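You operate a simulated robot arm through the tools that you are given. There is no shell and no other tool. Be economical: measure what you need, move in short steps, check, and stop when the job is done.

Carry out the task below with a simulated two-armed robot. There is one attempt and no reset: what you move stays moved.

Task
Pick up the tall green carton with one hand, pass it to the other hand and put it on the top of the right steel table. Put the teal test puck on the top of the narrow white belt away on the top of the small steel table. Take the teal pack on the top of the narrow white belt and put it away on the top of the steel side stand. Fetch the pouch labelled "Pasta twists" from the top of the narrow white belt and stand it on the field marked tested. Take the orange jar and put it on the left part of the trial line belt. Put the tub that says "Green peas" from the right part of the trial line belt on the top of the rear detector head. Put the yellow test card from the top of the trial line detector on the top of the trial line belt. Take the long purple sample pack on the top of the trial line belt and put it away on the top of the steel side table. Fetch the medium orange carton and set it on the top of the middle line detector. Stack the tub marked "Brown rice" from the left part of the middle line belt on top of the tub labelled "Moist dates". Do these in any order. Set down upright: tall green carton, teal pack, pouch, orange jar, long purple sample pack, medium orange carton.

The check looks at the end state, three seconds after you hand in, the way a careful person would. Anything else that was tipped, shoved, dropped, spilled or broken makes it a failure.

Robot
Two 7-joint arms with fingered hands on one trunk, on a base that drives. Base frame: it is fixed to the floor where the robot stands at the start and does not move with it; the origin is under the middle of the robot, x ahead of it, y to its left, z up; the surface under the hand at the start is at about z = 750. Lengths are in mm, angles in rad, forces in N, time in s.
The left shoulder is at the start at [70, 169, 1118], the right one opposite. With the tool pointing down near the work surface each hand reaches from about 240 to 680 mm from the robot's upright axis, wherever it stands, measured 20 degrees to its own side. Places, roughly: brown tub, cream tub, teal tub with a foil lid, wh [500, 1000, 750]; field marked Tested [300, -3600, 800]; green pouch, yellow pouch [500, -750, 750]; left part of the trial line belt [-1200, 1300, 800]; long purple sample pack [-1250, 1000, 750]; medium orange carton [250, 1250, 750]; purple tub, yellow tub with a foil lid [-1250, 2250, 750]; tall green carton [500, -250, 750]; teal pack [500, -750, 750]; teal test puck [500, -500, 750]; top of the middle line detector (24x52 cm) [380, 1600, 1140]; top of the rear detector head [800, 4100, 1000]; top of the right steel table [400, 2600, 800]; top of the small steel table [3000, 0, 700]; top of the steel side stand [2700, 4800, 700]; top of the steel side table [4100, 4100, 700]; top of the trial line belt [-1200, 1700, 800]; yellow test card [-1250, 1750, 1000]. Payload 3.4 kg a hand.
The TCP of each hand is the grasp point between the finger pads, 23 mm short of the fingertips. In the tool frame z runs along the fingers and y along their closing line. Largest opening 116 mm; the body of the gripper starts 65 mm behind the TCP. The gripper is a hand of 4 fingers: y runs from the thumb to the fingers, the wrist lies at [0, 0, -211] in the tool frame.
Orientation is told as [roll, pitch, yaw] about the base's x, y, z axes, in that order, counted from this pose: with the fingers straight down and closing along the base's y, the tool's x points along the base's -x, its y along +y and its z along -z.

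Tools
- The arms move only by the tool send_rows. It takes "left_plan", "right_plan" or both (then of equal length, played together; a hand with none holds still); each is a list that holds one entry, the list of rows, each a list of 6 numbers: the shift along the tool's x, y, z in units of 300 mm (1.0 is 300 mm), then the turn, a rotation vector about the tool's x, y, z in units of 180 degrees (1.0 is 180 degrees). In form: [[[dx, dy, dz, rx, ry, rz], ...]]. A call has 1 to 20 rows; each row is the pose to reach, as a shift and turn from the pose commanded when the call began, along the tool's axes at that moment. A call with a number of a shift or a turn outside -1 to 1 is refused whole. Rows are played at 5 a second. More than 50 mm and 0.15 rad between two rows, and nothing of the call is played. A pose out of reach is approached as far as the arm can. The call stops where the force on the tool passes 40 N (or 10 N more than at its start, if that is more) or the arm is blocked; 0.2 s more then pass. In this call time passes only in rows, and 0.2 s behind the last. The reply holds the time, the measured pose of the TCP, the force on the tool along the base axes, the opening and the grip force, in the units named above and with some noise, with the torque about the TCP (base axes, N m) and any sound that the robot's microphone picked up.
- Cameras (640 x 400 px; columns grow to the right, rows downward): "scene" is now at [135.9, 0.5, 1343]; the picture's right is [-0.02, -1.00, -0.00], its down [-0.61, 0.01, -0.79] and it looks along [0.79, -0.01, -0.61] (base axes); focal length 214 px, centre (320, 200). "left" rides on the left gripper at [-69, 1, -90] in its tool frame; the picture's right is [-0.01, -1.00, 0.00], its down [0.79, -0.01, -0.61] and it looks along [0.61, -0.01, 0.79] (tool axes); focal length 251 px, centre (320, 200). "right" rides on the right gripper at [68, 1, -90] in its tool frame; the picture's right is [-0.01, 1.00, 0.00], its down [-0.80, -0.01, -0.61] and it looks along [-0.61, -0.01, 0.80] (tool axes); focal length 251 px, centre (320, 200). There is no depth. A picture from a camera that has moved, and an enlarged one, comes with that camera's place and axes in the base frame and with its lens.
- snapshot(camera): a new picture of that camera. The clock stands still meanwhile.
- slide_trunk(by): slides the trunk up (or, below 0, down) by that many mm; the arms and the scene camera ride with it, the base frame stays. It gives what a move gives, with no picture.
- steer(legs): drives the robot by 1 to 6 legs, each [ahead, left, turn to the left] in mm, mm and rad, along the robot's own axes; the way and the turn of a leg run together, so that a leg with both is an arc; at most 1500 mm and 3.142 rad a leg. The arms and the cameras ride along, it lands a little off, and it stops where it bumps. It gives what a move gives.
- set_fingers(finger1, finger2, finger3, thumb_bend, hand): sets how far each is bent, from 0 (flat) to 1 (curled in); at 0.3 the hand is open as for a grip, at 0.7 the pads meet at the TCP. One left out holds its place. A second passes; each finger stops where it meets its share of the squeeze, and holds until it gets a number again. It is the only way to open and close the hand. It gives what a move gives, with no picture; readings hold the bend of each and the force on the fingers (four entries, about 0 where the hand has none), thumb and palm.
- turn_head(pan, tilt): turns the head with the scene camera to pan (to the left, within 1.501 rad either way) and tilt (down, from -0.506 to 1.204), counted from straight ahead of the robot. It gives what a move gives.
- zoom(camera, box): a new picture of the part [left, top, right, bottom] of that camera's present view, enlarged. The clock stands still meanwhile.
- hand_in(): hands the job in; it is judged then, once.

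Work in short steps. Places have to be worked out from the pictures, the camera data and where the tool is seen: move nearer, look again, correct. Check each grasp and each placing, and mend what went wrong. You have 535 turns and 336 pictures in all, those below and enlarged ones among them. Open the grippers and draw the arms clear of the work before you hand the job in, unless the task says otherwise; then end with one line.

The tools are called by a JSON object that holds its "name" and its "arguments". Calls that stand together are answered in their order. send_rows: Moves the arms, as the interface text tells. Its arguments: {"type":"object","properties":{"left_plan":{"type":"array"},"right_plan":{"type":"array"}},"required":[]} The other tools are called the same way: slide_trunk (by) slides the trunk up or down; set_fingers (finger1, finger2, finger3, thumb_bend, hand) moves the fingers one by one; steer (legs) drives the base; turn_head (pan, tilt) turns the head that bears the scene camera; snapshot (camera) takes a picture; zoom (camera, box) takes an enlarged picture of a part of a camera's view; hand_in () hands the job in.

At the start:

```text
time: 0.0
left_ee_pos: [568.9, 0.6, 1080.9]
left_tcp_rot: [0.0, -0.001, 0.001]
left_ft_force: [0.2, -0.2, 0.4]
left_moment: [-0.06, 0.01, 0.0]
left_gripper_width: 115.9
left_gripper_force: 0.2
left_shape: jaw
left_bend: [0.3, 0.3, 0.3, 0.3]
left_finger forces: [0.0, 0.1, 0.1, 0.1, 0.1, 0.0]
right_ee_pos: [355.2, -390.4, 1046.2]
right_tcp_rot: [0.001, -0.001, 0.0]
right_ft_force: [-0.2, 0.4, -0.2]
right_moment: [-0.02, -0.01, -0.03]
right_gripper_width: 116.2
right_gripper_force: 0.0
right_shape: jaw
right_bend: [0.3, 0.3, 0.3, 0.3]
right_finger forces: [0.0, 0.0, 0.0, 0.0, 0.0, 0.1]
trunk travel left (down, up): [-625.0, 315.0]
robot x, y, heading: [-1.5, -1.5, 0.002]
head pan, tilt: [-0.016, 0.656]
```

scene: 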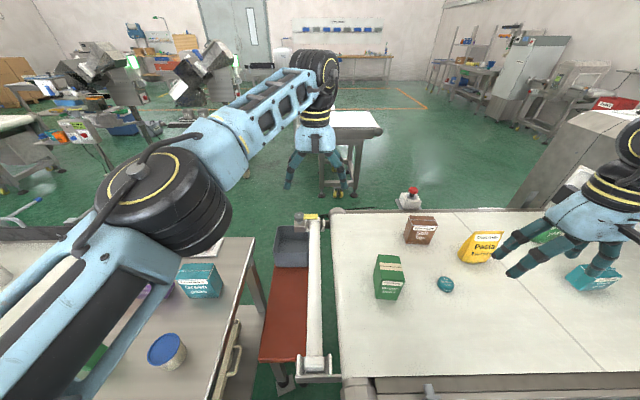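
right: 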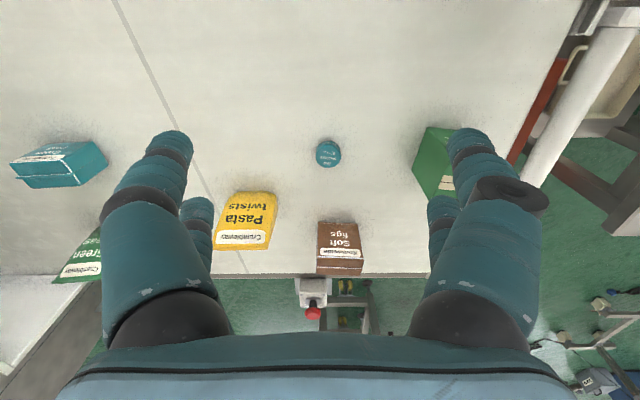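
left: 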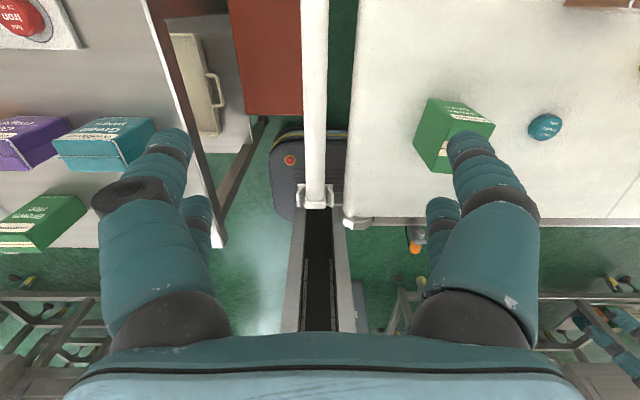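

I start by looking around to learn the layout.

{"name": "turn_head", "arguments": {"pan": 0.9, "tilt": 0.45}}

{"name": "snapshot", "arguments": {"camera": "scene"}}

{"name": "turn_head", "arguments": {"pan": -0.9, "tilt": 0.45}}

{"name": "snapshot", "arguments": {"camera": "scene"}}

{"name": "turn_head", "arguments": {"pan": 0, "tilt": 0.2}}

{"name": "snapshot", "arguments": {"camera": "scene"}}

```text
time: 1.2
left_ee_pos: [568.7, 0.9, 1081.1]
left_tcp_rot: [0.001, -0.001, 0.001]
left_ft_force: [0.2, -0.3, -0.2]
left_moment: [0.02, 0.02, 0.0]
left_gripper_width: 115.5
left_gripper_force: 0.1
left_shape: jaw
left_bend: [0.3, 0.3, 0.3, 0.3]
left_finger forces: [0.0, 0.1, 0.1, 0.1, 0.1, 0.0]
right_ee_pos: [355.9, -389.8, 1046.1]
right_tcp_rot: [0.001, 0.0, 0.001]
right_ft_force: [-1.1, -0.3, -0.1]
right_moment: [0.01, 0.0, 0.0]
right_gripper_width: 115.9
right_gripper_force: 0.1
right_shape: jaw
right_bend: [0.3, 0.3, 0.3, 0.3]
right_finger forces: [0.0, 0.1, 0.0, 0.1, 0.1, 0.0]
trunk travel left (down, up): [-625.0, 315.0]
robot x, y, heading: [1.7, -3.7, -0.0]
head pan, tilt: [0.901, 0.45]
```

```text
332 pictures are left
camera scene: at [106.6, 73.9, 1361.5], right [0.78, -0.62, 0.0], down [-0.27, -0.34, -0.9], along [0.56, 0.71, -0.44], focal length 214 px, centre (320, 200)
```

scene: 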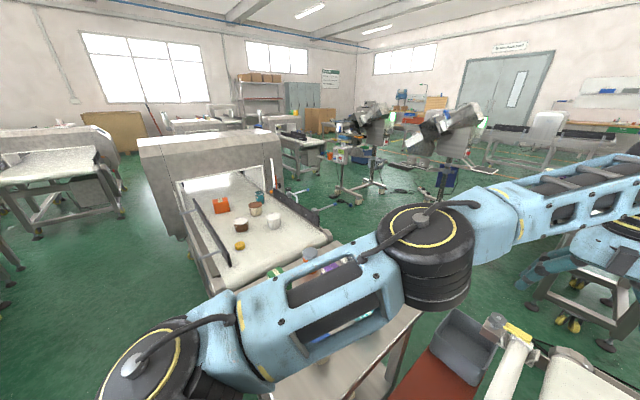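

```text
time: 3.0
left_ee_pos: [569.0, 0.9, 1080.9]
left_tcp_rot: [0.0, 0.001, -0.001]
left_ft_force: [0.2, -0.2, 0.0]
left_moment: [0.01, -0.02, 0.0]
left_gripper_width: 115.7
left_gripper_force: 0.1
left_shape: jaw
left_bend: [0.3, 0.3, 0.3, 0.3]
left_finger forces: [0.0, 0.0, 0.0, 0.0, 0.0, 0.0]
right_ee_pos: [356.5, -389.7, 1045.7]
right_tcp_rot: [0.001, 0.0, 0.002]
right_ft_force: [0.5, -0.7, -0.6]
right_moment: [-0.01, 0.04, 0.0]
right_gripper_width: 115.6
right_gripper_force: 0.1
right_shape: jaw
right_bend: [0.3, 0.3, 0.3, 0.3]
right_finger forces: [0.0, 0.0, 0.1, 0.1, 0.0, 0.0]
trunk travel left (down, up): [-625.0, 315.0]
robot x, y, heading: [-2.6, 0.1, -0.001]
head pan, tilt: [-0.901, 0.45]
```

```text
331 pictures are left
camera scene: at [106.6, -70.0, 1361.5], right [-0.78, -0.62, 0.0], down [-0.27, 0.34, -0.9], along [0.56, -0.71, -0.44], focal length 214 px, centre (320, 200)
```

scene: 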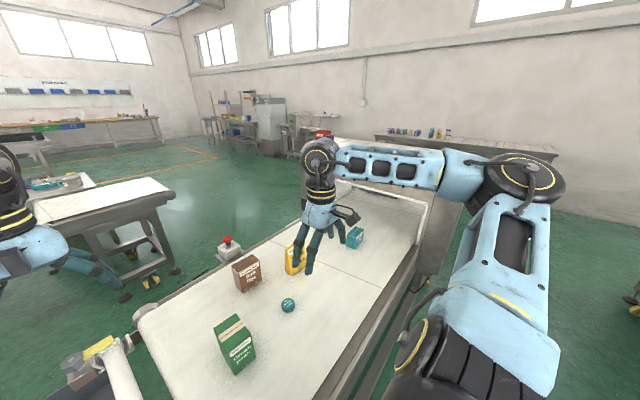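

```text
time: 4.2
left_ee_pos: [567.8, 1.0, 1080.2]
left_tcp_rot: [0.001, -0.001, -0.001]
left_ft_force: [-0.2, -0.2, 0.1]
left_moment: [-0.01, 0.01, -0.05]
left_gripper_width: 115.7
left_gripper_force: 0.0
left_shape: jaw
left_bend: [0.3, 0.3, 0.3, 0.3]
left_finger forces: [0.1, 0.1, 0.1, 0.0, 0.1, 0.0]
right_ee_pos: [354.7, -389.5, 1047.2]
right_tcp_rot: [0.0, 0.0, -0.001]
right_ft_force: [0.0, 0.7, 0.9]
right_moment: [0.0, -0.02, 0.0]
right_gripper_width: 115.9
right_gripper_force: 0.1
right_shape: jaw
right_bend: [0.3, 0.3, 0.3, 0.3]
right_finger forces: [0.0, 0.0, 0.1, 0.1, 0.0, 0.1]
trunk travel left (down, up): [-625.0, 315.0]
robot x, y, heading: [0.8, -2.7, -0.002]
head pan, tilt: [0.0, 0.201]
```

```text
330 pictures are left
camera scene: at [142.6, 1.9, 1384.7], right [0.0, -1.0, 0.0], down [-0.2, 0.0, -0.98], along [0.98, 0.0, -0.2], focal length 214 px, centre (320, 200)
```

scene: 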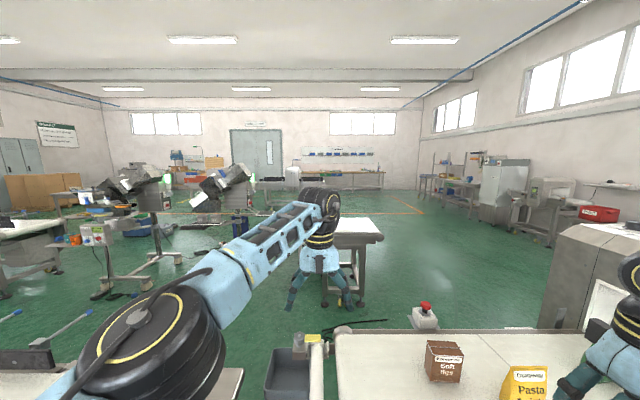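

Looking further to the sides before moving.

{"name": "turn_head", "arguments": {"pan": 1.5, "tilt": 0.5}}

{"name": "snapshot", "arguments": {"camera": "scene"}}

{"name": "turn_head", "arguments": {"pan": -1.5, "tilt": 0.3}}

{"name": "snapshot", "arguments": {"camera": "scene"}}

```text
time: 5.8
left_ee_pos: [568.8, 1.4, 1080.5]
left_tcp_rot: [0.001, -0.002, -0.001]
left_ft_force: [0.0, -0.3, 0.6]
left_moment: [0.01, 0.01, -0.01]
left_gripper_width: 115.8
left_gripper_force: 0.0
left_shape: jaw
left_bend: [0.3, 0.3, 0.3, 0.3]
left_finger forces: [0.1, 0.0, 0.0, 0.0, 0.0, 0.1]
right_ee_pos: [356.0, -390.4, 1045.1]
right_tcp_rot: [0.0, 0.0, 0.001]
right_ft_force: [1.3, -0.3, -1.1]
right_moment: [0.01, -0.02, -0.03]
right_gripper_width: 116.0
right_gripper_force: 0.2
right_shape: jaw
right_bend: [0.3, 0.3, 0.3, 0.3]
right_finger forces: [0.0, 0.1, 0.1, 0.0, 0.0, 0.1]
trunk travel left (down, up): [-625.0, 315.0]
robot x, y, heading: [1.2, -1.7, 0.001]
head pan, tilt: [1.499, 0.499]
```

```text
329 pictures are left
camera scene: at [56.0, 92.7, 1357.0], right [1.0, -0.07, 0.0], down [-0.03, -0.48, -0.88], along [0.06, 0.88, -0.48], focal length 214 px, centre (320, 200)
```

scene: 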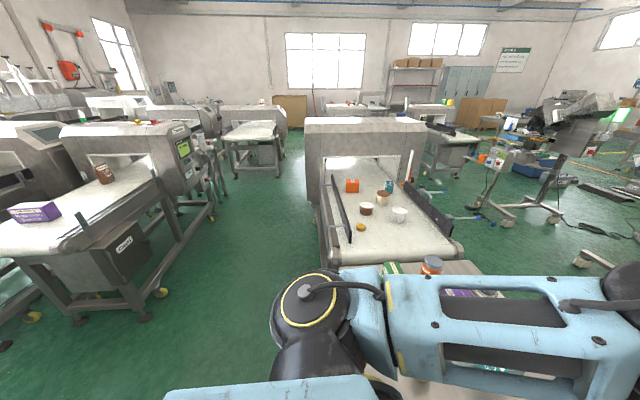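

```text
time: 8.4
left_ee_pos: [568.1, 1.9, 1079.8]
left_tcp_rot: [-0.001, -0.001, 0.0]
left_ft_force: [-0.2, 0.4, 0.5]
left_moment: [0.01, 0.01, 0.04]
left_gripper_width: 115.8
left_gripper_force: 0.1
left_shape: jaw
left_bend: [0.3, 0.3, 0.3, 0.3]
left_finger forces: [0.1, 0.1, 0.0, 0.1, 0.0, 0.1]
right_ee_pos: [355.7, -390.4, 1046.4]
right_tcp_rot: [-0.001, -0.002, 0.001]
right_ft_force: [0.4, -0.5, -1.0]
right_moment: [-0.02, -0.02, -0.01]
right_gripper_width: 116.0
right_gripper_force: 0.1
right_shape: jaw
right_bend: [0.3, 0.3, 0.3, 0.3]
right_finger forces: [0.0, 0.0, 0.1, 0.0, 0.0, 0.0]
trunk travel left (down, up): [-625.0, 315.0]
robot x, y, heading: [1.7, 5.6, 0.005]
head pan, tilt: [-1.499, 0.3]
```

```text
328 pictures are left
camera scene: at [56.1, -91.2, 1375.4], right [-1.0, -0.07, 0.0], down [-0.02, 0.3, -0.96], along [0.07, -0.95, -0.3], focal length 214 px, centre (320, 200)
```

scene: 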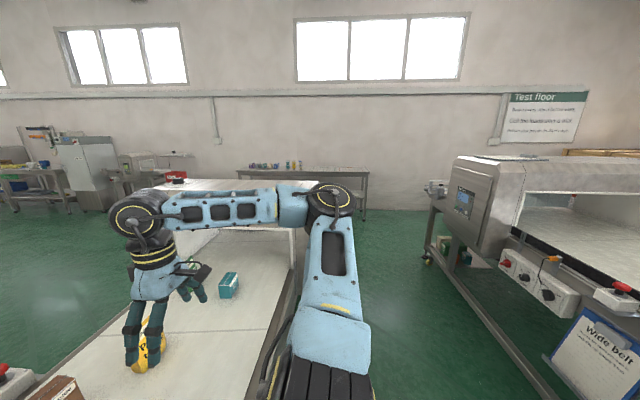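

Now a closer look at the narrow belt items.

{"name": "turn_head", "arguments": {"pan": -0.5, "tilt": 0.7}}

{"name": "snapshot", "arguments": {"camera": "scene"}}

```text
time: 9.7
left_ee_pos: [568.9, 0.8, 1081.2]
left_tcp_rot: [0.0, -0.002, 0.0]
left_ft_force: [-0.8, 0.1, 0.6]
left_moment: [0.04, -0.01, 0.03]
left_gripper_width: 116.0
left_gripper_force: 0.0
left_shape: jaw
left_bend: [0.3, 0.3, 0.3, 0.3]
left_finger forces: [0.0, 0.0, 0.1, 0.0, 0.0, 0.0]
right_ee_pos: [355.2, -390.2, 1046.2]
right_tcp_rot: [0.0, 0.0, 0.0]
right_ft_force: [0.3, 0.4, -1.0]
right_moment: [0.02, 0.0, -0.03]
right_gripper_width: 115.8
right_gripper_force: 0.1
right_shape: jaw
right_bend: [0.3, 0.3, 0.3, 0.3]
right_finger forces: [0.1, 0.0, 0.0, 0.0, 0.1, 0.1]
trunk travel left (down, up): [-625.0, 315.0]
robot x, y, heading: [-1.0, -1.1, 0.001]
head pan, tilt: [-0.499, 0.7]
```

```text
327 pictures are left
camera scene: at [124.0, -38.8, 1339.3], right [-0.48, -0.88, 0.0], down [-0.57, 0.31, -0.77], along [0.67, -0.37, -0.64], focal length 214 px, centre (320, 200)
```

scene: 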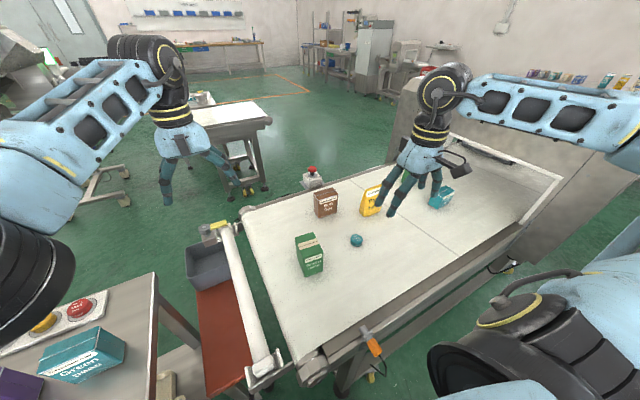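

The belt items sit around x 480–580, y −215…−800. I drive right to bring pouch and puck within good reach.

{"name": "steer", "arguments": {"legs": [[0, -350, 0]]}}

{"name": "turn_head", "arguments": {"pan": 0, "tilt": 0.85}}

{"name": "snapshot", "arguments": {"camera": "scene"}}

{"name": "snapshot", "arguments": {"camera": "right"}}

{"name": "snapshot", "arguments": {"camera": "left"}}

```text
time: 11.3
left_ee_pos: [531.7, -18.2, 1082.1]
left_tcp_rot: [0.0, 0.001, 0.206]
left_ft_force: [-0.2, 0.8, 0.3]
left_moment: [0.02, 0.0, -0.02]
left_gripper_width: 115.7
left_gripper_force: 0.0
left_shape: jaw
left_bend: [0.3, 0.3, 0.3, 0.3]
left_finger forces: [0.0, 0.0, 0.1, 0.0, 0.0, 0.0]
right_ee_pos: [404.7, -445.4, 1044.4]
right_tcp_rot: [0.001, 0.0, 0.204]
right_ft_force: [0.5, 0.3, -0.5]
right_moment: [0.01, 0.02, 0.01]
right_gripper_width: 115.8
right_gripper_force: 0.2
right_shape: jaw
right_bend: [0.3, 0.3, 0.3, 0.3]
right_finger forces: [0.0, 0.0, 0.0, 0.0, 0.0, 0.0]
trunk travel left (down, up): [-625.0, 315.0]
robot x, y, heading: [-23.0, -135.2, 0.202]
head pan, tilt: [-0.499, 0.7]
stopped in leg 1: the robot was blocked; the commanded pose is now the measured one
```

```text
time: 12.3
left_ee_pos: [533.3, -16.8, 1080.3]
left_tcp_rot: [0.0, 0.0, 0.203]
left_ft_force: [0.4, 0.1, 0.6]
left_moment: [-0.02, 0.0, -0.01]
left_gripper_width: 116.0
left_gripper_force: 0.1
left_shape: jaw
left_bend: [0.3, 0.3, 0.3, 0.3]
left_finger forces: [0.0, 0.0, 0.1, 0.0, 0.1, 0.0]
right_ee_pos: [403.8, -443.9, 1046.3]
right_tcp_rot: [0.001, 0.0, 0.203]
right_ft_force: [0.0, 0.0, 0.4]
right_moment: [0.0, 0.01, -0.01]
right_gripper_width: 116.0
right_gripper_force: 0.0
right_shape: jaw
right_bend: [0.3, 0.3, 0.3, 0.3]
right_finger forces: [0.1, 0.0, 0.0, 0.0, 0.0, 0.0]
trunk travel left (down, up): [-625.0, 315.0]
robot x, y, heading: [-25.6, -133.6, 0.206]
head pan, tilt: [0.0, 0.85]
```

```text
326 pictures are left
camera scene: at [101.4, -105.9, 1327.1], right [0.2, -0.98, 0.0], down [-0.74, -0.15, -0.66], along [0.65, 0.13, -0.75], focal length 214 px, centre (320, 200)
```

scene: 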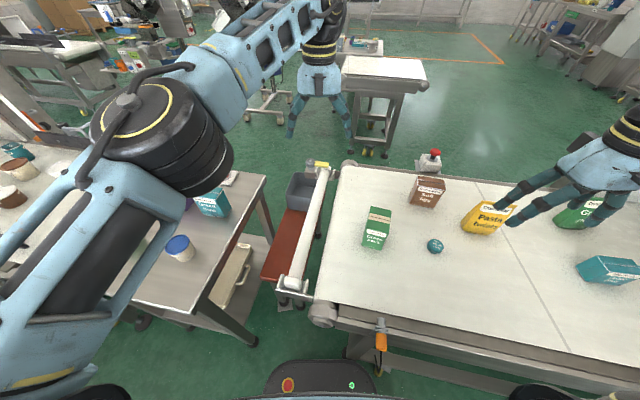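

```text
325 pictures are left
camera right: at [336.9, -457.0, 1135.3], right [-0.19, 0.98, 0.0], down [0.78, 0.15, 0.61], along [0.6, 0.12, -0.8], focal length 251 px, centre (320, 200)
```

right: 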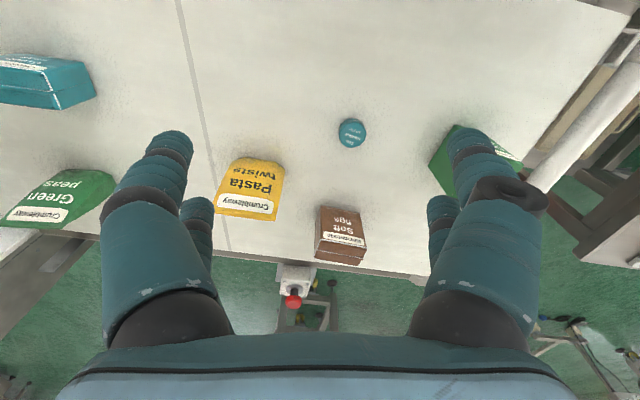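

```text
324 pictures are left
camera left: at [599.4, -2.9, 1170.8], right [0.21, -0.98, 0.0], down [-0.78, -0.17, 0.61], along [-0.59, -0.13, -0.79], focal length 251 px, centre (320, 200)
```

left: 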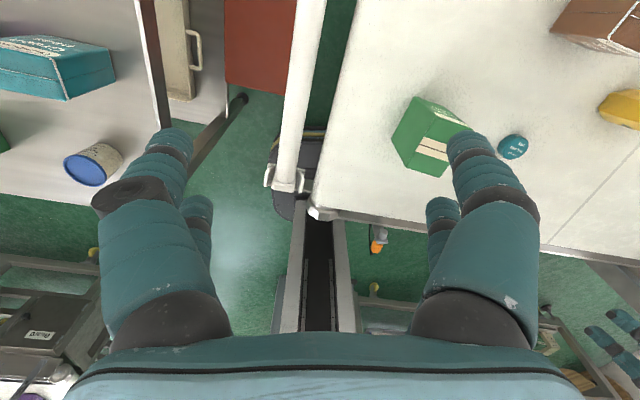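

The base bumped the belt frame. I back off, straighten up and strafe right clear of it, then approach forward gently.

{"name": "steer", "arguments": {"legs": [[-100, 0, 0], [0, 0, -0.204], [0, -270, 0]]}}

```text
time: 15.7
left_ee_pos: [447.1, -425.1, 1080.5]
left_tcp_rot: [0.0, 0.0, -0.001]
left_ft_force: [0.1, 0.0, 0.7]
left_moment: [-0.03, 0.01, -0.02]
left_gripper_width: 116.2
left_gripper_force: 0.1
left_shape: jaw
left_bend: [0.3, 0.3, 0.3, 0.3]
left_finger forces: [0.0, 0.0, 0.0, 0.1, 0.0, 0.1]
right_ee_pos: [233.6, -816.5, 1046.4]
right_tcp_rot: [-0.001, 0.0, -0.001]
right_ft_force: [0.1, 0.1, -0.4]
right_moment: [-0.03, 0.04, 0.02]
right_gripper_width: 115.6
right_gripper_force: 0.1
right_shape: jaw
right_bend: [0.3, 0.3, 0.3, 0.3]
right_finger forces: [0.0, 0.1, 0.1, 0.0, 0.0, 0.0]
trunk travel left (down, up): [-625.0, 315.0]
robot x, y, heading: [-119.6, -422.2, -0.004]
head pan, tilt: [0.0, 0.85]
```

Checking the clearance ahead of the base.

{"name": "turn_head", "arguments": {"pan": 0, "tilt": 1.2}}

{"name": "snapshot", "arguments": {"camera": "scene"}}

```text
time: 16.5
left_ee_pos: [446.4, -425.1, 1080.9]
left_tcp_rot: [-0.001, 0.0, -0.001]
left_ft_force: [-0.2, 0.9, -0.4]
left_moment: [0.0, 0.0, -0.01]
left_gripper_width: 115.9
left_gripper_force: 0.0
left_shape: jaw
left_bend: [0.3, 0.3, 0.3, 0.3]
left_finger forces: [0.0, 0.1, 0.0, 0.0, 0.0, 0.1]
right_ee_pos: [232.4, -816.7, 1046.7]
right_tcp_rot: [0.001, 0.001, -0.004]
right_ft_force: [0.3, 0.2, 0.7]
right_moment: [0.0, 0.02, -0.02]
right_gripper_width: 116.0
right_gripper_force: 0.0
right_shape: jaw
right_bend: [0.3, 0.3, 0.3, 0.3]
right_finger forces: [0.1, 0.1, 0.0, 0.0, 0.1, 0.1]
trunk travel left (down, up): [-625.0, 315.0]
robot x, y, heading: [-117.2, -424.0, 0.001]
head pan, tilt: [0.0, 1.201]
```

```text
323 pictures are left
camera scene: at [-16.4, -423.9, 1303.4], right [0.0, -1.0, 0.0], down [-0.93, 0.0, -0.36], along [0.36, 0.0, -0.93], focal length 214 px, centre (320, 200)
```

scene: 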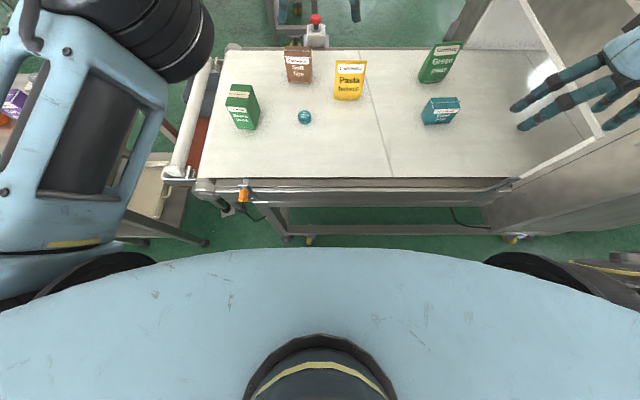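

Belt legs at about x≈220; I move 60 mm ahead.

{"name": "steer", "arguments": {"legs": [[58, -10, 0]]}}

{"name": "turn_head", "arguments": {"pan": 0, "tilt": 0.9}}

{"name": "snapshot", "arguments": {"camera": "scene"}}

{"name": "snapshot", "arguments": {"camera": "left"}}

```text
time: 17.6
left_ee_pos: [501.2, -436.3, 1077.5]
left_tcp_rot: [0.0, 0.005, 0.002]
left_ft_force: [0.6, 0.5, -0.1]
left_moment: [0.0, 0.05, -0.01]
left_gripper_width: 115.9
left_gripper_force: 0.1
left_shape: jaw
left_bend: [0.3, 0.3, 0.3, 0.3]
left_finger forces: [0.0, 0.0, 0.0, 0.0, 0.1, 0.1]
right_ee_pos: [289.5, -828.0, 1043.8]
right_tcp_rot: [0.0, 0.007, -0.001]
right_ft_force: [0.4, -0.1, -0.4]
right_moment: [0.01, 0.04, -0.01]
right_gripper_width: 115.8
right_gripper_force: 0.0
right_shape: jaw
right_bend: [0.3, 0.3, 0.3, 0.3]
right_finger forces: [0.0, 0.0, 0.1, 0.0, 0.0, 0.1]
trunk travel left (down, up): [-625.0, 315.0]
robot x, y, heading: [-70.5, -437.6, 0.003]
head pan, tilt: [0.0, 1.201]
stopped in leg 1: the robot was blocked; the commanded pose is now the measured one
```

```text
time: 18.4
left_ee_pos: [498.4, -434.9, 1080.8]
left_tcp_rot: [0.001, 0.0, 0.001]
left_ft_force: [0.6, -0.8, 0.1]
left_moment: [-0.03, -0.02, 0.0]
left_gripper_width: 115.8
left_gripper_force: 0.1
left_shape: jaw
left_bend: [0.3, 0.3, 0.3, 0.3]
left_finger forces: [0.1, 0.1, 0.0, 0.0, 0.0, 0.1]
right_ee_pos: [285.4, -827.0, 1046.0]
right_tcp_rot: [0.0, -0.001, -0.001]
right_ft_force: [0.0, 0.3, -0.1]
right_moment: [-0.02, 0.01, -0.03]
right_gripper_width: 116.2
right_gripper_force: 0.0
right_shape: jaw
right_bend: [0.3, 0.3, 0.3, 0.3]
right_finger forces: [0.0, 0.0, 0.0, 0.1, 0.0, 0.0]
trunk travel left (down, up): [-625.0, 315.0]
robot x, y, heading: [-68.8, -436.8, -0.001]
head pan, tilt: [0.0, 0.901]
```

```text
322 pictures are left
camera scene: at [54.3, -434.8, 1323.2], right [0.0, -1.0, 0.0], down [-0.78, 0.0, -0.62], along [0.62, 0.0, -0.78], focal length 214 px, centre (320, 200)
```

scene: 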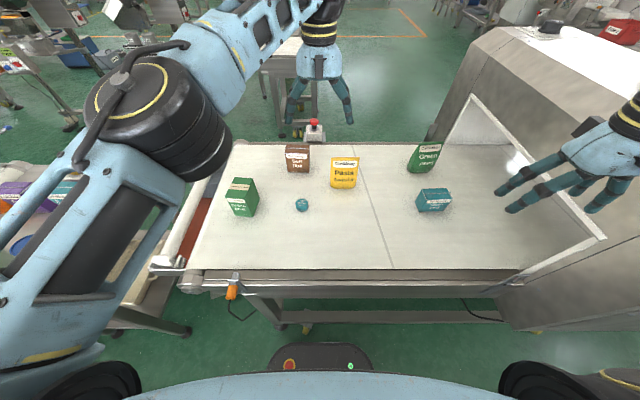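

```text
321 pictures are left
camera left: at [566.2, -434.8, 1170.8], right [0.01, -1.0, 0.0], down [-0.79, -0.01, 0.61], along [-0.61, -0.01, -0.79], focal length 251 px, centre (320, 200)
```

left: 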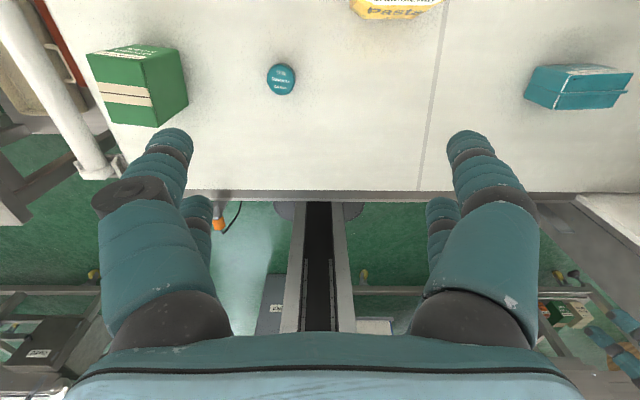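

Puck estimated at (479,−378), top z≈765. I lower the left hand above it in steps.

{"name": "send_rows", "arguments": {"left_plan": [[[0.01, 0.032, 0.133, 0, 0, 0], [0.021, 0.063, 0.267, 0, 0, 0], [0.032, 0.095, 0.4, 0, 0, 0], [0.042, 0.127, 0.533, 0, 0, 0], [0.053, 0.158, 0.667, 0, 0, 0], [0.063, 0.19, 0.75, 0, 0, 0]]]}}

{"name": "snapshot", "arguments": {"camera": "left"}}

{"name": "snapshot", "arguments": {"camera": "scene"}}

```text
time: 19.9
left_ee_pos: [479.2, -378.8, 854.6]
left_tcp_rot: [-0.001, 0.002, 0.002]
left_ft_force: [0.2, -0.4, 0.8]
left_moment: [0.02, 0.01, -0.01]
left_gripper_width: 115.8
left_gripper_force: 0.0
left_shape: jaw
left_bend: [0.3, 0.3, 0.3, 0.3]
left_finger forces: [0.0, 0.1, 0.0, 0.0, 0.0, 0.0]
right_ee_pos: [286.7, -826.5, 1046.1]
right_tcp_rot: [-0.003, 0.0, -0.003]
right_ft_force: [-0.2, -0.4, -0.7]
right_moment: [-0.04, 0.0, -0.02]
right_gripper_width: 115.9
right_gripper_force: 0.2
right_shape: jaw
right_bend: [0.3, 0.3, 0.3, 0.3]
right_finger forces: [0.0, 0.0, 0.1, 0.0, 0.0, 0.0]
trunk travel left (down, up): [-625.0, 315.0]
robot x, y, heading: [-68.6, -436.0, 0.001]
head pan, tilt: [0.0, 0.901]
```

```text
320 pictures are left
camera left: at [547.6, -377.8, 944.7], right [0.01, -1.0, 0.0], down [-0.79, -0.01, 0.61], along [-0.61, -0.01, -0.79], focal length 251 px, centre (320, 200)
```

left: 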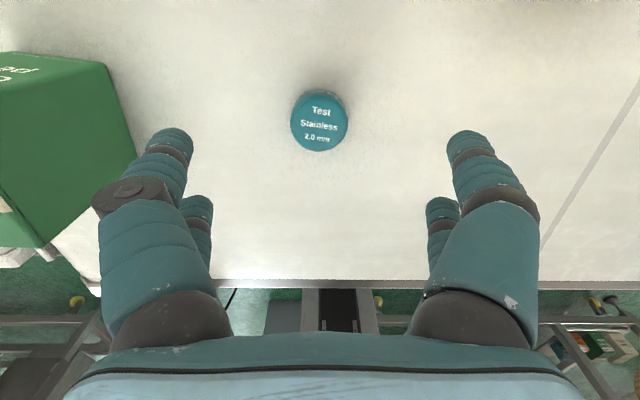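

```text
319 pictures are left
camera scene: at [55.3, -434.3, 1323.2], right [0.0, -1.0, 0.0], down [-0.78, 0.0, -0.62], along [0.62, 0.0, -0.78], focal length 214 px, centre (320, 200)
```

scene: 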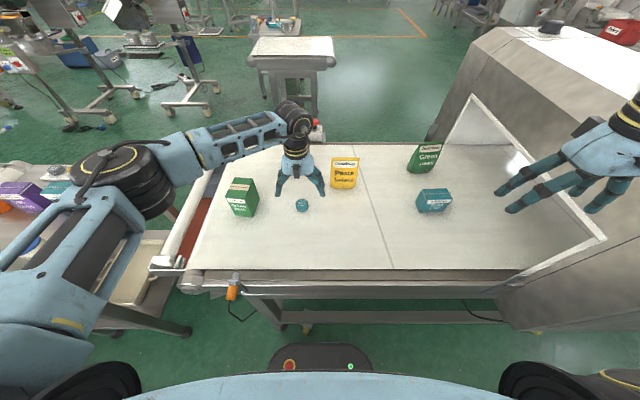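

Hand is centred over the puck. Descending.

{"name": "send_rows", "arguments": {"left_plan": [[[0, 0, 0.1, 0, 0, 0], [-0.005, 0, 0.2, 0, 0, 0], [-0.01, 0, 0.25, 0, 0, 0], [-0.01, 0, 0.265, 0, 0, 0]]]}}

{"name": "snapshot", "arguments": {"camera": "left"}}

```text
time: 20.9
left_ee_pos: [482.2, -378.9, 776.7]
left_tcp_rot: [0.003, 0.003, -0.001]
left_ft_force: [-0.1, 0.4, -0.5]
left_moment: [0.01, 0.01, 0.03]
left_gripper_width: 116.3
left_gripper_force: 0.0
left_shape: jaw
left_bend: [0.3, 0.3, 0.3, 0.3]
left_finger forces: [0.0, 0.1, 0.1, 0.0, 0.1, 0.0]
right_ee_pos: [286.1, -827.4, 1045.5]
right_tcp_rot: [-0.001, 0.001, -0.002]
right_ft_force: [-0.8, 0.3, -0.4]
right_moment: [-0.01, 0.02, 0.0]
right_gripper_width: 116.0
right_gripper_force: 0.0
right_shape: jaw
right_bend: [0.3, 0.3, 0.3, 0.3]
right_finger forces: [0.0, 0.1, 0.1, 0.1, 0.1, 0.1]
trunk travel left (down, up): [-625.0, 315.0]
robot x, y, heading: [-71.2, -431.8, 0.003]
head pan, tilt: [0.0, 0.901]
```

```text
318 pictures are left
camera left: at [550.5, -377.6, 866.2], right [0.01, -1.0, 0.0], down [-0.79, -0.01, 0.61], along [-0.61, -0.01, -0.79], focal length 251 px, centre (320, 200)
```

left: 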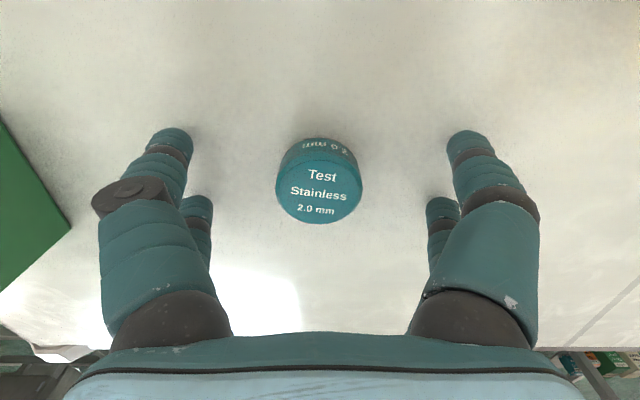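

Puck is between the fingers; closing.

{"name": "set_fingers", "arguments": {"hand": "left", "finger1": 0.7, "finger2": 0.7, "finger3": 0.7, "thumb_bend": 0.7}}

{"name": "snapshot", "arguments": {"camera": "left"}}

```text
time: 21.9
left_ee_pos: [482.0, -379.1, 778.2]
left_tcp_rot: [0.001, 0.0, 0.001]
left_ft_force: [-1.4, 1.1, 10.4]
left_moment: [0.2, 0.14, 0.04]
left_gripper_width: 20.4
left_gripper_force: 16.9
left_shape: fingers
left_bend: [0.63, 0.63, 0.63, 0.64]
left_finger forces: [8.6, 13.0, 6.4, 0.0, 6.5, 0.0]
right_ee_pos: [283.8, -827.4, 1047.2]
right_tcp_rot: [0.001, -0.001, -0.003]
right_ft_force: [0.6, -0.5, -0.1]
right_moment: [0.01, 0.0, -0.02]
right_gripper_width: 115.9
right_gripper_force: 0.0
right_shape: jaw
right_bend: [0.3, 0.3, 0.3, 0.3]
right_finger forces: [0.0, 0.0, 0.1, 0.0, 0.0, 0.1]
trunk travel left (down, up): [-625.0, 315.0]
robot x, y, heading: [-66.2, -436.1, 0.002]
head pan, tilt: [0.0, 0.901]
```

```text
317 pictures are left
camera left: at [549.4, -377.6, 867.7], right [0.01, -1.0, 0.0], down [-0.8, -0.01, 0.61], along [-0.61, -0.01, -0.8], focal length 251 px, centre (320, 200)
```

left: 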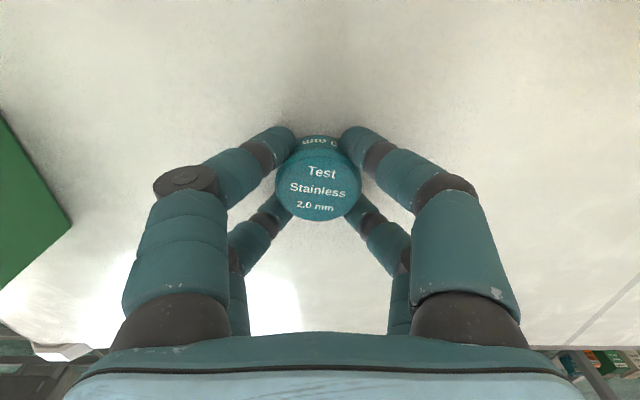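

Gripped (16.9 N). Lifting and checking.

{"name": "send_rows", "arguments": {"left_plan": [[[0, 0, -0.1, 0, 0, 0], [0, 0, -0.25, 0, 0, 0], [0, 0, -0.4, 0, 0, 0], [0, 0, -0.55, 0, 0, 0]]]}}

{"name": "snapshot", "arguments": {"camera": "left"}}

```text
time: 22.9
left_ee_pos: [482.3, -378.9, 942.5]
left_tcp_rot: [0.001, 0.003, -0.001]
left_ft_force: [-0.4, 0.6, 0.2]
left_moment: [-0.02, -0.02, 0.01]
left_gripper_width: 20.6
left_gripper_force: 12.5
left_shape: fingers
left_bend: [0.63, 0.63, 0.63, 0.65]
left_finger forces: [6.1, 6.8, 5.3, 0.0, 6.9, 0.0]
right_ee_pos: [285.2, -829.1, 1045.7]
right_tcp_rot: [0.0, 0.0, -0.002]
right_ft_force: [0.2, 0.2, 0.6]
right_moment: [-0.03, -0.01, -0.02]
right_gripper_width: 116.2
right_gripper_force: 0.1
right_shape: jaw
right_bend: [0.3, 0.3, 0.3, 0.3]
right_finger forces: [0.0, 0.0, 0.1, 0.1, 0.0, 0.0]
trunk travel left (down, up): [-625.0, 315.0]
robot x, y, heading: [-68.9, -435.5, -0.001]
head pan, tilt: [0.0, 0.901]
```

```text
316 pictures are left
camera left: at [549.9, -378.8, 1032.2], right [0.01, -1.0, 0.0], down [-0.79, -0.01, 0.61], along [-0.61, -0.01, -0.79], focal length 251 px, centre (320, 200)
```

left: 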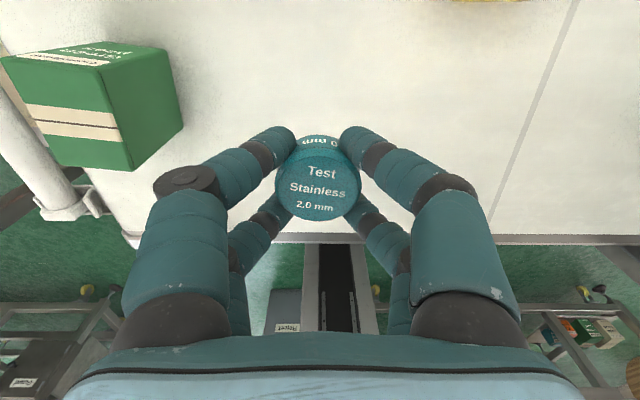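

The puck is held. Now the right hand moves over toward the pouch while turning so the fingers close along x.

{"name": "send_rows", "arguments": {"right_plan": [[[-0.08, 0.09, 0.01, 0, 0, -0.0455], [-0.16, 0.18, 0.02, 0, 0, -0.091], [-0.24, 0.27, 0.03, 0, 0, -0.1365], [-0.32, 0.36, 0.04, 0, 0, -0.182], [-0.4, 0.45, 0.05, 0, 0, -0.2275], [-0.48, 0.54, 0.06, 0, 0, -0.273], [-0.56, 0.63, 0.07, 0, 0, -0.3185], [-0.64, 0.72, 0.08, 0, 0, -0.364], [-0.72, 0.81, 0.09, 0, 0, -0.4095], [-0.8, 0.9, 0.1, 0, 0, -0.455], [-0.88, 0.97, 0.1, 0, 0, -0.5]]]}}

{"name": "snapshot", "arguments": {"camera": "right"}}

{"name": "snapshot", "arguments": {"camera": "scene"}}

```text
time: 25.2
left_ee_pos: [481.7, -378.2, 941.1]
left_tcp_rot: [0.0, 0.0, 0.002]
left_ft_force: [-0.1, -0.2, 0.8]
left_moment: [-0.02, 0.0, 0.0]
left_gripper_width: 20.4
left_gripper_force: 12.5
left_shape: fingers
left_bend: [0.63, 0.63, 0.63, 0.65]
left_finger forces: [6.0, 6.8, 5.5, 0.0, 6.9, 0.0]
right_ee_pos: [463.8, -609.2, 1010.7]
right_tcp_rot: [-0.002, 0.0, 1.572]
right_ft_force: [1.0, -0.1, 0.3]
right_moment: [-0.02, 0.01, -0.04]
right_gripper_width: 115.8
right_gripper_force: 0.2
right_shape: jaw
right_bend: [0.3, 0.3, 0.3, 0.3]
right_finger forces: [0.1, 0.1, 0.0, 0.0, 0.1, 0.0]
right hand out of reach, approached as far as the arm can: row 8, 9, 10, 11
trunk travel left (down, up): [-625.0, 315.0]
robot x, y, heading: [-74.0, -436.7, 0.004]
head pan, tilt: [0.0, 0.901]
```

```text
315 pictures are left
camera right: at [463.3, -677.7, 1099.7], right [-1.0, 0.01, 0.0], down [0.01, 0.79, 0.61], along [0.01, 0.61, -0.79], focal length 251 px, centre (320, 200)
```

right: 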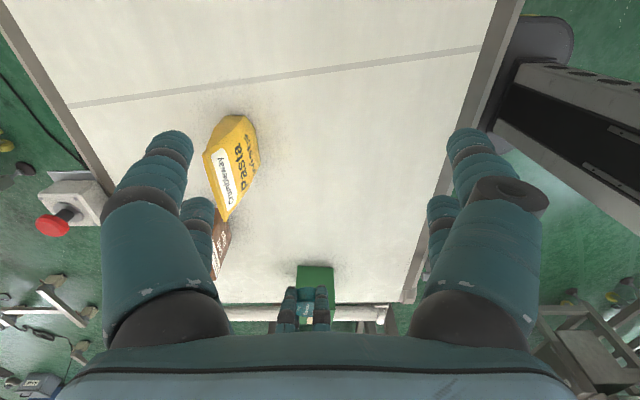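

```text
314 pictures are left
camera scene: at [55.2, -435.0, 1323.1], right [0.0, -1.0, 0.0], down [-0.78, 0.0, -0.62], along [0.62, 0.0, -0.78], focal length 214 px, centre (320, 200)
```

scene: 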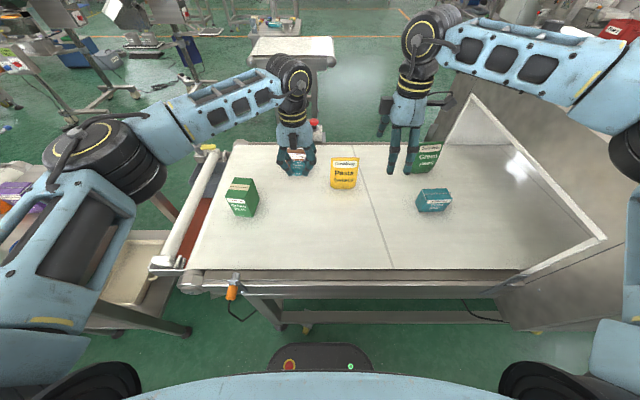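

High poses limit the reach; I lower the right hand, which brings the wrist to shoulder height.

{"name": "send_rows", "arguments": {"right_plan": [[[0, 0, 0.15, 0, 0, 0], [0, 0, 0.3, 0, 0, 0]]]}}

```text
time: 25.9
left_ee_pos: [482.0, -379.7, 941.5]
left_tcp_rot: [0.0, 0.0, 0.002]
left_ft_force: [0.9, 0.0, 0.9]
left_moment: [-0.02, -0.02, 0.02]
left_gripper_width: 20.5
left_gripper_force: 12.6
left_shape: fingers
left_bend: [0.63, 0.63, 0.63, 0.65]
left_finger forces: [6.3, 6.7, 5.4, 0.0, 7.0, 0.0]
right_ee_pos: [458.3, -613.5, 923.6]
right_tcp_rot: [0.0, 0.001, 1.571]
right_ft_force: [0.1, -0.4, -1.1]
right_moment: [-0.01, -0.01, -0.01]
right_gripper_width: 115.7
right_gripper_force: 0.1
right_shape: jaw
right_bend: [0.3, 0.3, 0.3, 0.3]
right_finger forces: [0.1, 0.0, 0.1, 0.0, 0.0, 0.0]
right hand out of reach, approached as far as the arm can: row 2
trunk travel left (down, up): [-625.0, 315.0]
robot x, y, heading: [-73.7, -436.2, 0.003]
head pan, tilt: [0.0, 0.901]
```

Testing the forward reach at this yaw.

{"name": "send_rows", "arguments": {"right_plan": [[[0, -0.15, 0.03, 0, 0, 0], [0, -0.25, 0.03, 0, 0, 0]]]}}

```text
time: 26.4
left_ee_pos: [482.3, -379.3, 941.5]
left_tcp_rot: [0.001, 0.001, 0.001]
left_ft_force: [-0.2, 0.1, -0.1]
left_moment: [0.02, 0.03, -0.02]
left_gripper_width: 20.0
left_gripper_force: 12.9
left_shape: fingers
left_bend: [0.63, 0.63, 0.63, 0.65]
left_finger forces: [6.3, 6.8, 5.4, 0.1, 7.0, 0.0]
right_ee_pos: [475.4, -638.1, 923.2]
right_tcp_rot: [0.001, 0.0, 1.568]
right_ft_force: [-0.3, 1.4, 0.5]
right_moment: [0.02, -0.01, 0.0]
right_gripper_width: 115.8
right_gripper_force: 0.0
right_shape: jaw
right_bend: [0.3, 0.3, 0.3, 0.3]
right_finger forces: [0.1, 0.0, 0.0, 0.0, 0.1, 0.0]
right hand out of reach, approached as far as the arm can: row 1, 2
trunk travel left (down, up): [-625.0, 315.0]
robot x, y, heading: [-69.7, -437.5, 0.003]
head pan, tilt: [0.0, 0.901]
```

Yaw +90 is a poor wrist pose; I turn the other way to −90.

{"name": "send_rows", "arguments": {"right_plan": [[[0, 0.03, 0, 0, 0, 0.0455], [0, 0.06, -0.03, 0, 0, 0.091], [0, 0.09, -0.06, 0, 0, 0.1365], [0, 0.1, -0.1, 0, 0, 0.182], [0, 0.1, -0.1, 0, 0, 0.2275], [0, 0.1, -0.1, 0, 0, 0.273], [0, 0.1, -0.1, 0, 0, 0.3185], [0, 0.1, -0.1, 0, 0, 0.364], [0, 0.1, -0.1, 0, 0, 0.4095], [0, 0.1, -0.1, 0, 0, 0.455], [0, 0.1, -0.1, 0, 0, 0.5], [0, 0.1, -0.1, 0, 0, 0.545], [0, 0.1, -0.1, 0, 0, 0.591], [0, 0.1, -0.1, 0, 0, 0.636], [0, 0.1, -0.1, 0, 0, 0.681], [0, 0.1, -0.1, 0, 0, 0.727], [0, 0.1, -0.1, 0, 0, 0.773], [0, 0.1, -0.1, 0, 0, 0.818], [0, 0.1, -0.1, 0, 0, 0.864], [0, 0.1, -0.1, 0, 0, 0.909]]]}}

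```text
time: 30.6
left_ee_pos: [482.9, -379.2, 942.5]
left_tcp_rot: [-0.001, 0.001, 0.004]
left_ft_force: [-0.8, -0.2, -0.8]
left_moment: [-0.02, 0.01, -0.02]
left_gripper_width: 20.1
left_gripper_force: 13.0
left_shape: fingers
left_bend: [0.63, 0.63, 0.63, 0.65]
left_finger forces: [6.2, 6.8, 5.3, 0.0, 7.2, 0.0]
right_ee_pos: [451.4, -770.4, 955.3]
right_tcp_rot: [0.009, 0.039, -1.254]
right_ft_force: [0.8, 0.6, 0.0]
right_moment: [0.01, -0.02, 0.01]
right_gripper_width: 116.0
right_gripper_force: 0.0
right_shape: jaw
right_bend: [0.3, 0.3, 0.3, 0.3]
right_finger forces: [0.0, 0.0, 0.1, 0.0, 0.0, 0.1]
right hand out of reach, approached as far as the arm can: row 17, 18, 19, 20
trunk travel left (down, up): [-625.0, 315.0]
robot x, y, heading: [-70.7, -438.4, 0.004]
head pan, tilt: [0.0, 0.901]
```

Neither 90° yaw works well from this stance. I bring the right hand back to about +1 rad relative yaw, then I'll turn the base left by 0.6 so that the fingers close along x at the pouch.

{"name": "send_rows", "arguments": {"right_plan": [[[0.03, -0.015, -0.02, 0, 0, -0.047], [0.06, -0.03, -0.04, 0, 0, -0.094], [0.09, -0.045, -0.06, 0, 0, -0.141], [0.12, -0.06, -0.08, 0, 0, -0.188], [0.15, -0.075, -0.1, 0, 0, -0.235], [0.18, -0.09, -0.12, 0, 0, -0.282], [0.21, -0.105, -0.14, 0, 0, -0.329], [0.24, -0.12, -0.15, 0, 0, -0.376], [0.27, -0.135, -0.15, 0, 0, -0.423], [0.29, -0.147, -0.15, 0, 0, -0.47], [0.29, -0.147, -0.15, 0, 0, -0.517], [0.29, -0.147, -0.15, 0, 0, -0.564], [0.29, -0.147, -0.15, 0, 0, -0.611], [0.29, -0.147, -0.15, 0, 0, -0.658], [0.29, -0.147, -0.15, 0, 0, -0.705]]]}}

{"name": "steer", "arguments": {"legs": [[0, 0, 0.6]]}}

{"name": "turn_head", "arguments": {"pan": -0.6, "tilt": 0.9}}

{"name": "snapshot", "arguments": {"camera": "scene"}}

{"name": "snapshot", "arguments": {"camera": "right"}}

```text
time: 33.9
left_ee_pos: [482.1, -379.7, 941.1]
left_tcp_rot: [0.0, 0.001, -0.001]
left_ft_force: [0.3, 0.6, -0.9]
left_moment: [-0.02, -0.01, -0.03]
left_gripper_width: 20.2
left_gripper_force: 13.0
left_shape: fingers
left_bend: [0.63, 0.63, 0.63, 0.65]
left_finger forces: [6.2, 6.8, 5.4, 0.1, 7.1, 0.0]
right_ee_pos: [382.0, -699.6, 1003.0]
right_tcp_rot: [0.029, -0.033, 0.964]
right_ft_force: [0.5, 0.9, -0.2]
right_moment: [0.03, 0.01, 0.01]
right_gripper_width: 116.1
right_gripper_force: 0.0
right_shape: jaw
right_bend: [0.3, 0.3, 0.3, 0.3]
right_finger forces: [0.0, 0.0, 0.0, 0.1, 0.0, 0.0]
trunk travel left (down, up): [-625.0, 315.0]
robot x, y, heading: [-66.1, -437.2, -0.002]
head pan, tilt: [0.0, 0.901]
```

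```text
time: 35.9
left_ee_pos: [351.5, -74.8, 940.3]
left_tcp_rot: [-0.001, 0.001, 0.605]
left_ft_force: [0.3, 0.8, -0.9]
left_moment: [0.02, -0.04, 0.03]
left_gripper_width: 20.0
left_gripper_force: 12.3
left_shape: fingers
left_bend: [0.63, 0.63, 0.63, 0.65]
left_finger forces: [6.1, 6.7, 5.3, 0.0, 7.1, 0.1]
right_ee_pos: [450.9, -395.5, 1002.0]
right_tcp_rot: [0.028, -0.031, 1.568]
right_ft_force: [-0.6, -0.5, -0.9]
right_moment: [-0.01, 0.02, 0.03]
right_gripper_width: 115.8
right_gripper_force: 0.1
right_shape: jaw
right_bend: [0.3, 0.3, 0.3, 0.3]
right_finger forces: [0.0, 0.0, 0.0, 0.0, 0.1, 0.0]
trunk travel left (down, up): [-625.0, 315.0]
robot x, y, heading: [-69.6, -434.8, 0.603]
head pan, tilt: [0.0, 0.901]
```

```text
time: 36.9
left_ee_pos: [351.7, -75.5, 941.7]
left_tcp_rot: [0.0, 0.002, 0.605]
left_ft_force: [-0.6, 0.1, -0.9]
left_moment: [-0.03, -0.01, 0.0]
left_gripper_width: 20.2
left_gripper_force: 12.6
left_shape: fingers
left_bend: [0.63, 0.63, 0.63, 0.65]
left_finger forces: [6.0, 6.8, 5.3, 0.1, 6.9, 0.0]
right_ee_pos: [452.7, -396.4, 1002.3]
right_tcp_rot: [0.028, -0.031, 1.568]
right_ft_force: [0.3, 0.4, 0.5]
right_moment: [0.0, -0.01, 0.0]
right_gripper_width: 116.0
right_gripper_force: 0.0
right_shape: jaw
right_bend: [0.3, 0.3, 0.3, 0.3]
right_finger forces: [0.0, 0.1, 0.0, 0.0, 0.0, 0.0]
trunk travel left (down, up): [-625.0, 315.0]
robot x, y, heading: [-69.4, -439.4, 0.599]
head pan, tilt: [-0.6, 0.901]
```

```text
313 pictures are left
camera scene: at [46.3, -405.5, 1323.1], right [0.0, -1.0, 0.0], down [-0.78, 0.0, -0.62], along [0.62, 0.0, -0.78], focal length 214 px, centre (320, 200)
```

scene: 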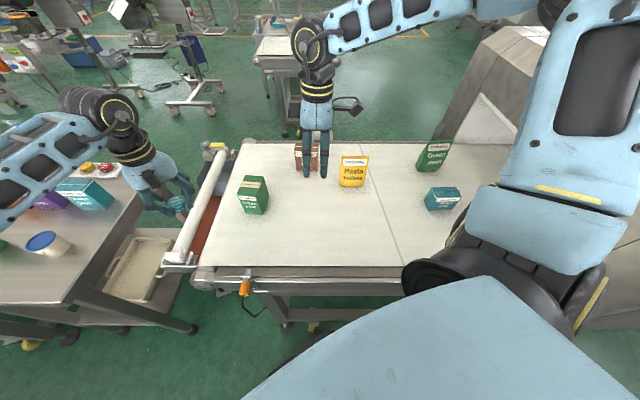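

```text
312 pictures are left
camera right: at [453.1, -467.5, 1089.6], right [-1.0, 0.01, 0.03], down [0.03, 0.78, 0.63], along [-0.01, 0.63, -0.78], focal length 251 px, centre (320, 200)
```

right: 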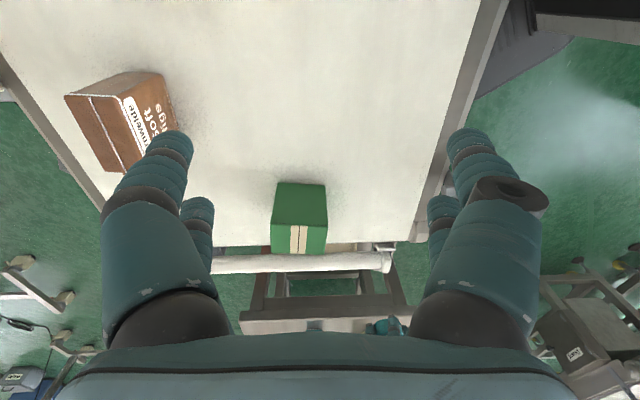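

Moving the right hand above the pouch.

{"name": "send_rows", "arguments": {"right_plan": [[[0.1, -0.09, 0.03, 0, 0, 0], [0.2, -0.18, 0.06, 0, 0, 0], [0.3, -0.27, 0.09, 0, 0, 0], [0.4, -0.36, 0.12, 0, 0, 0], [0.43, -0.4, 0.13, 0, 0, 0]]]}}

{"name": "snapshot", "arguments": {"camera": "right"}}

{"name": "snapshot", "arguments": {"camera": "scene"}}

```text
time: 38.1
left_ee_pos: [352.1, -75.2, 940.4]
left_tcp_rot: [0.001, 0.001, 0.607]
left_ft_force: [0.2, -0.6, -0.6]
left_moment: [-0.01, 0.03, -0.02]
left_gripper_width: 20.3
left_gripper_force: 13.1
left_shape: fingers
left_bend: [0.63, 0.63, 0.63, 0.65]
left_finger forces: [6.1, 6.8, 5.4, 0.0, 7.1, 0.0]
right_ee_pos: [569.9, -523.9, 956.0]
right_tcp_rot: [0.028, -0.029, 1.566]
right_ft_force: [0.1, 0.5, -0.2]
right_moment: [-0.02, 0.0, -0.06]
right_gripper_width: 115.9
right_gripper_force: 0.0
right_shape: jaw
right_bend: [0.3, 0.3, 0.3, 0.3]
right_finger forces: [0.0, 0.0, 0.1, 0.0, 0.0, 0.1]
trunk travel left (down, up): [-625.0, 315.0]
robot x, y, heading: [-69.1, -436.2, 0.604]
head pan, tilt: [-0.6, 0.901]
```

```text
311 pictures are left
camera right: at [571.4, -594.8, 1042.9], right [-1.0, 0.01, 0.03], down [0.03, 0.78, 0.63], along [-0.01, 0.63, -0.78], focal length 251 px, centre (320, 200)
```

right: 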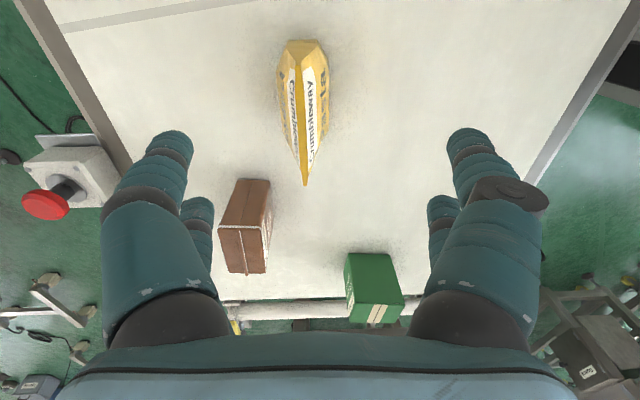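

```text
310 pictures are left
camera scene: at [46.4, -405.2, 1323.1], right [0.0, -1.0, 0.0], down [-0.78, 0.0, -0.62], along [0.62, 0.0, -0.78], focal length 214 px, centre (320, 200)
```

scene: 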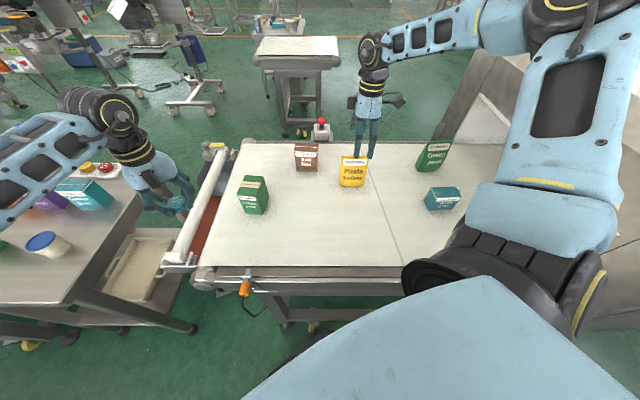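

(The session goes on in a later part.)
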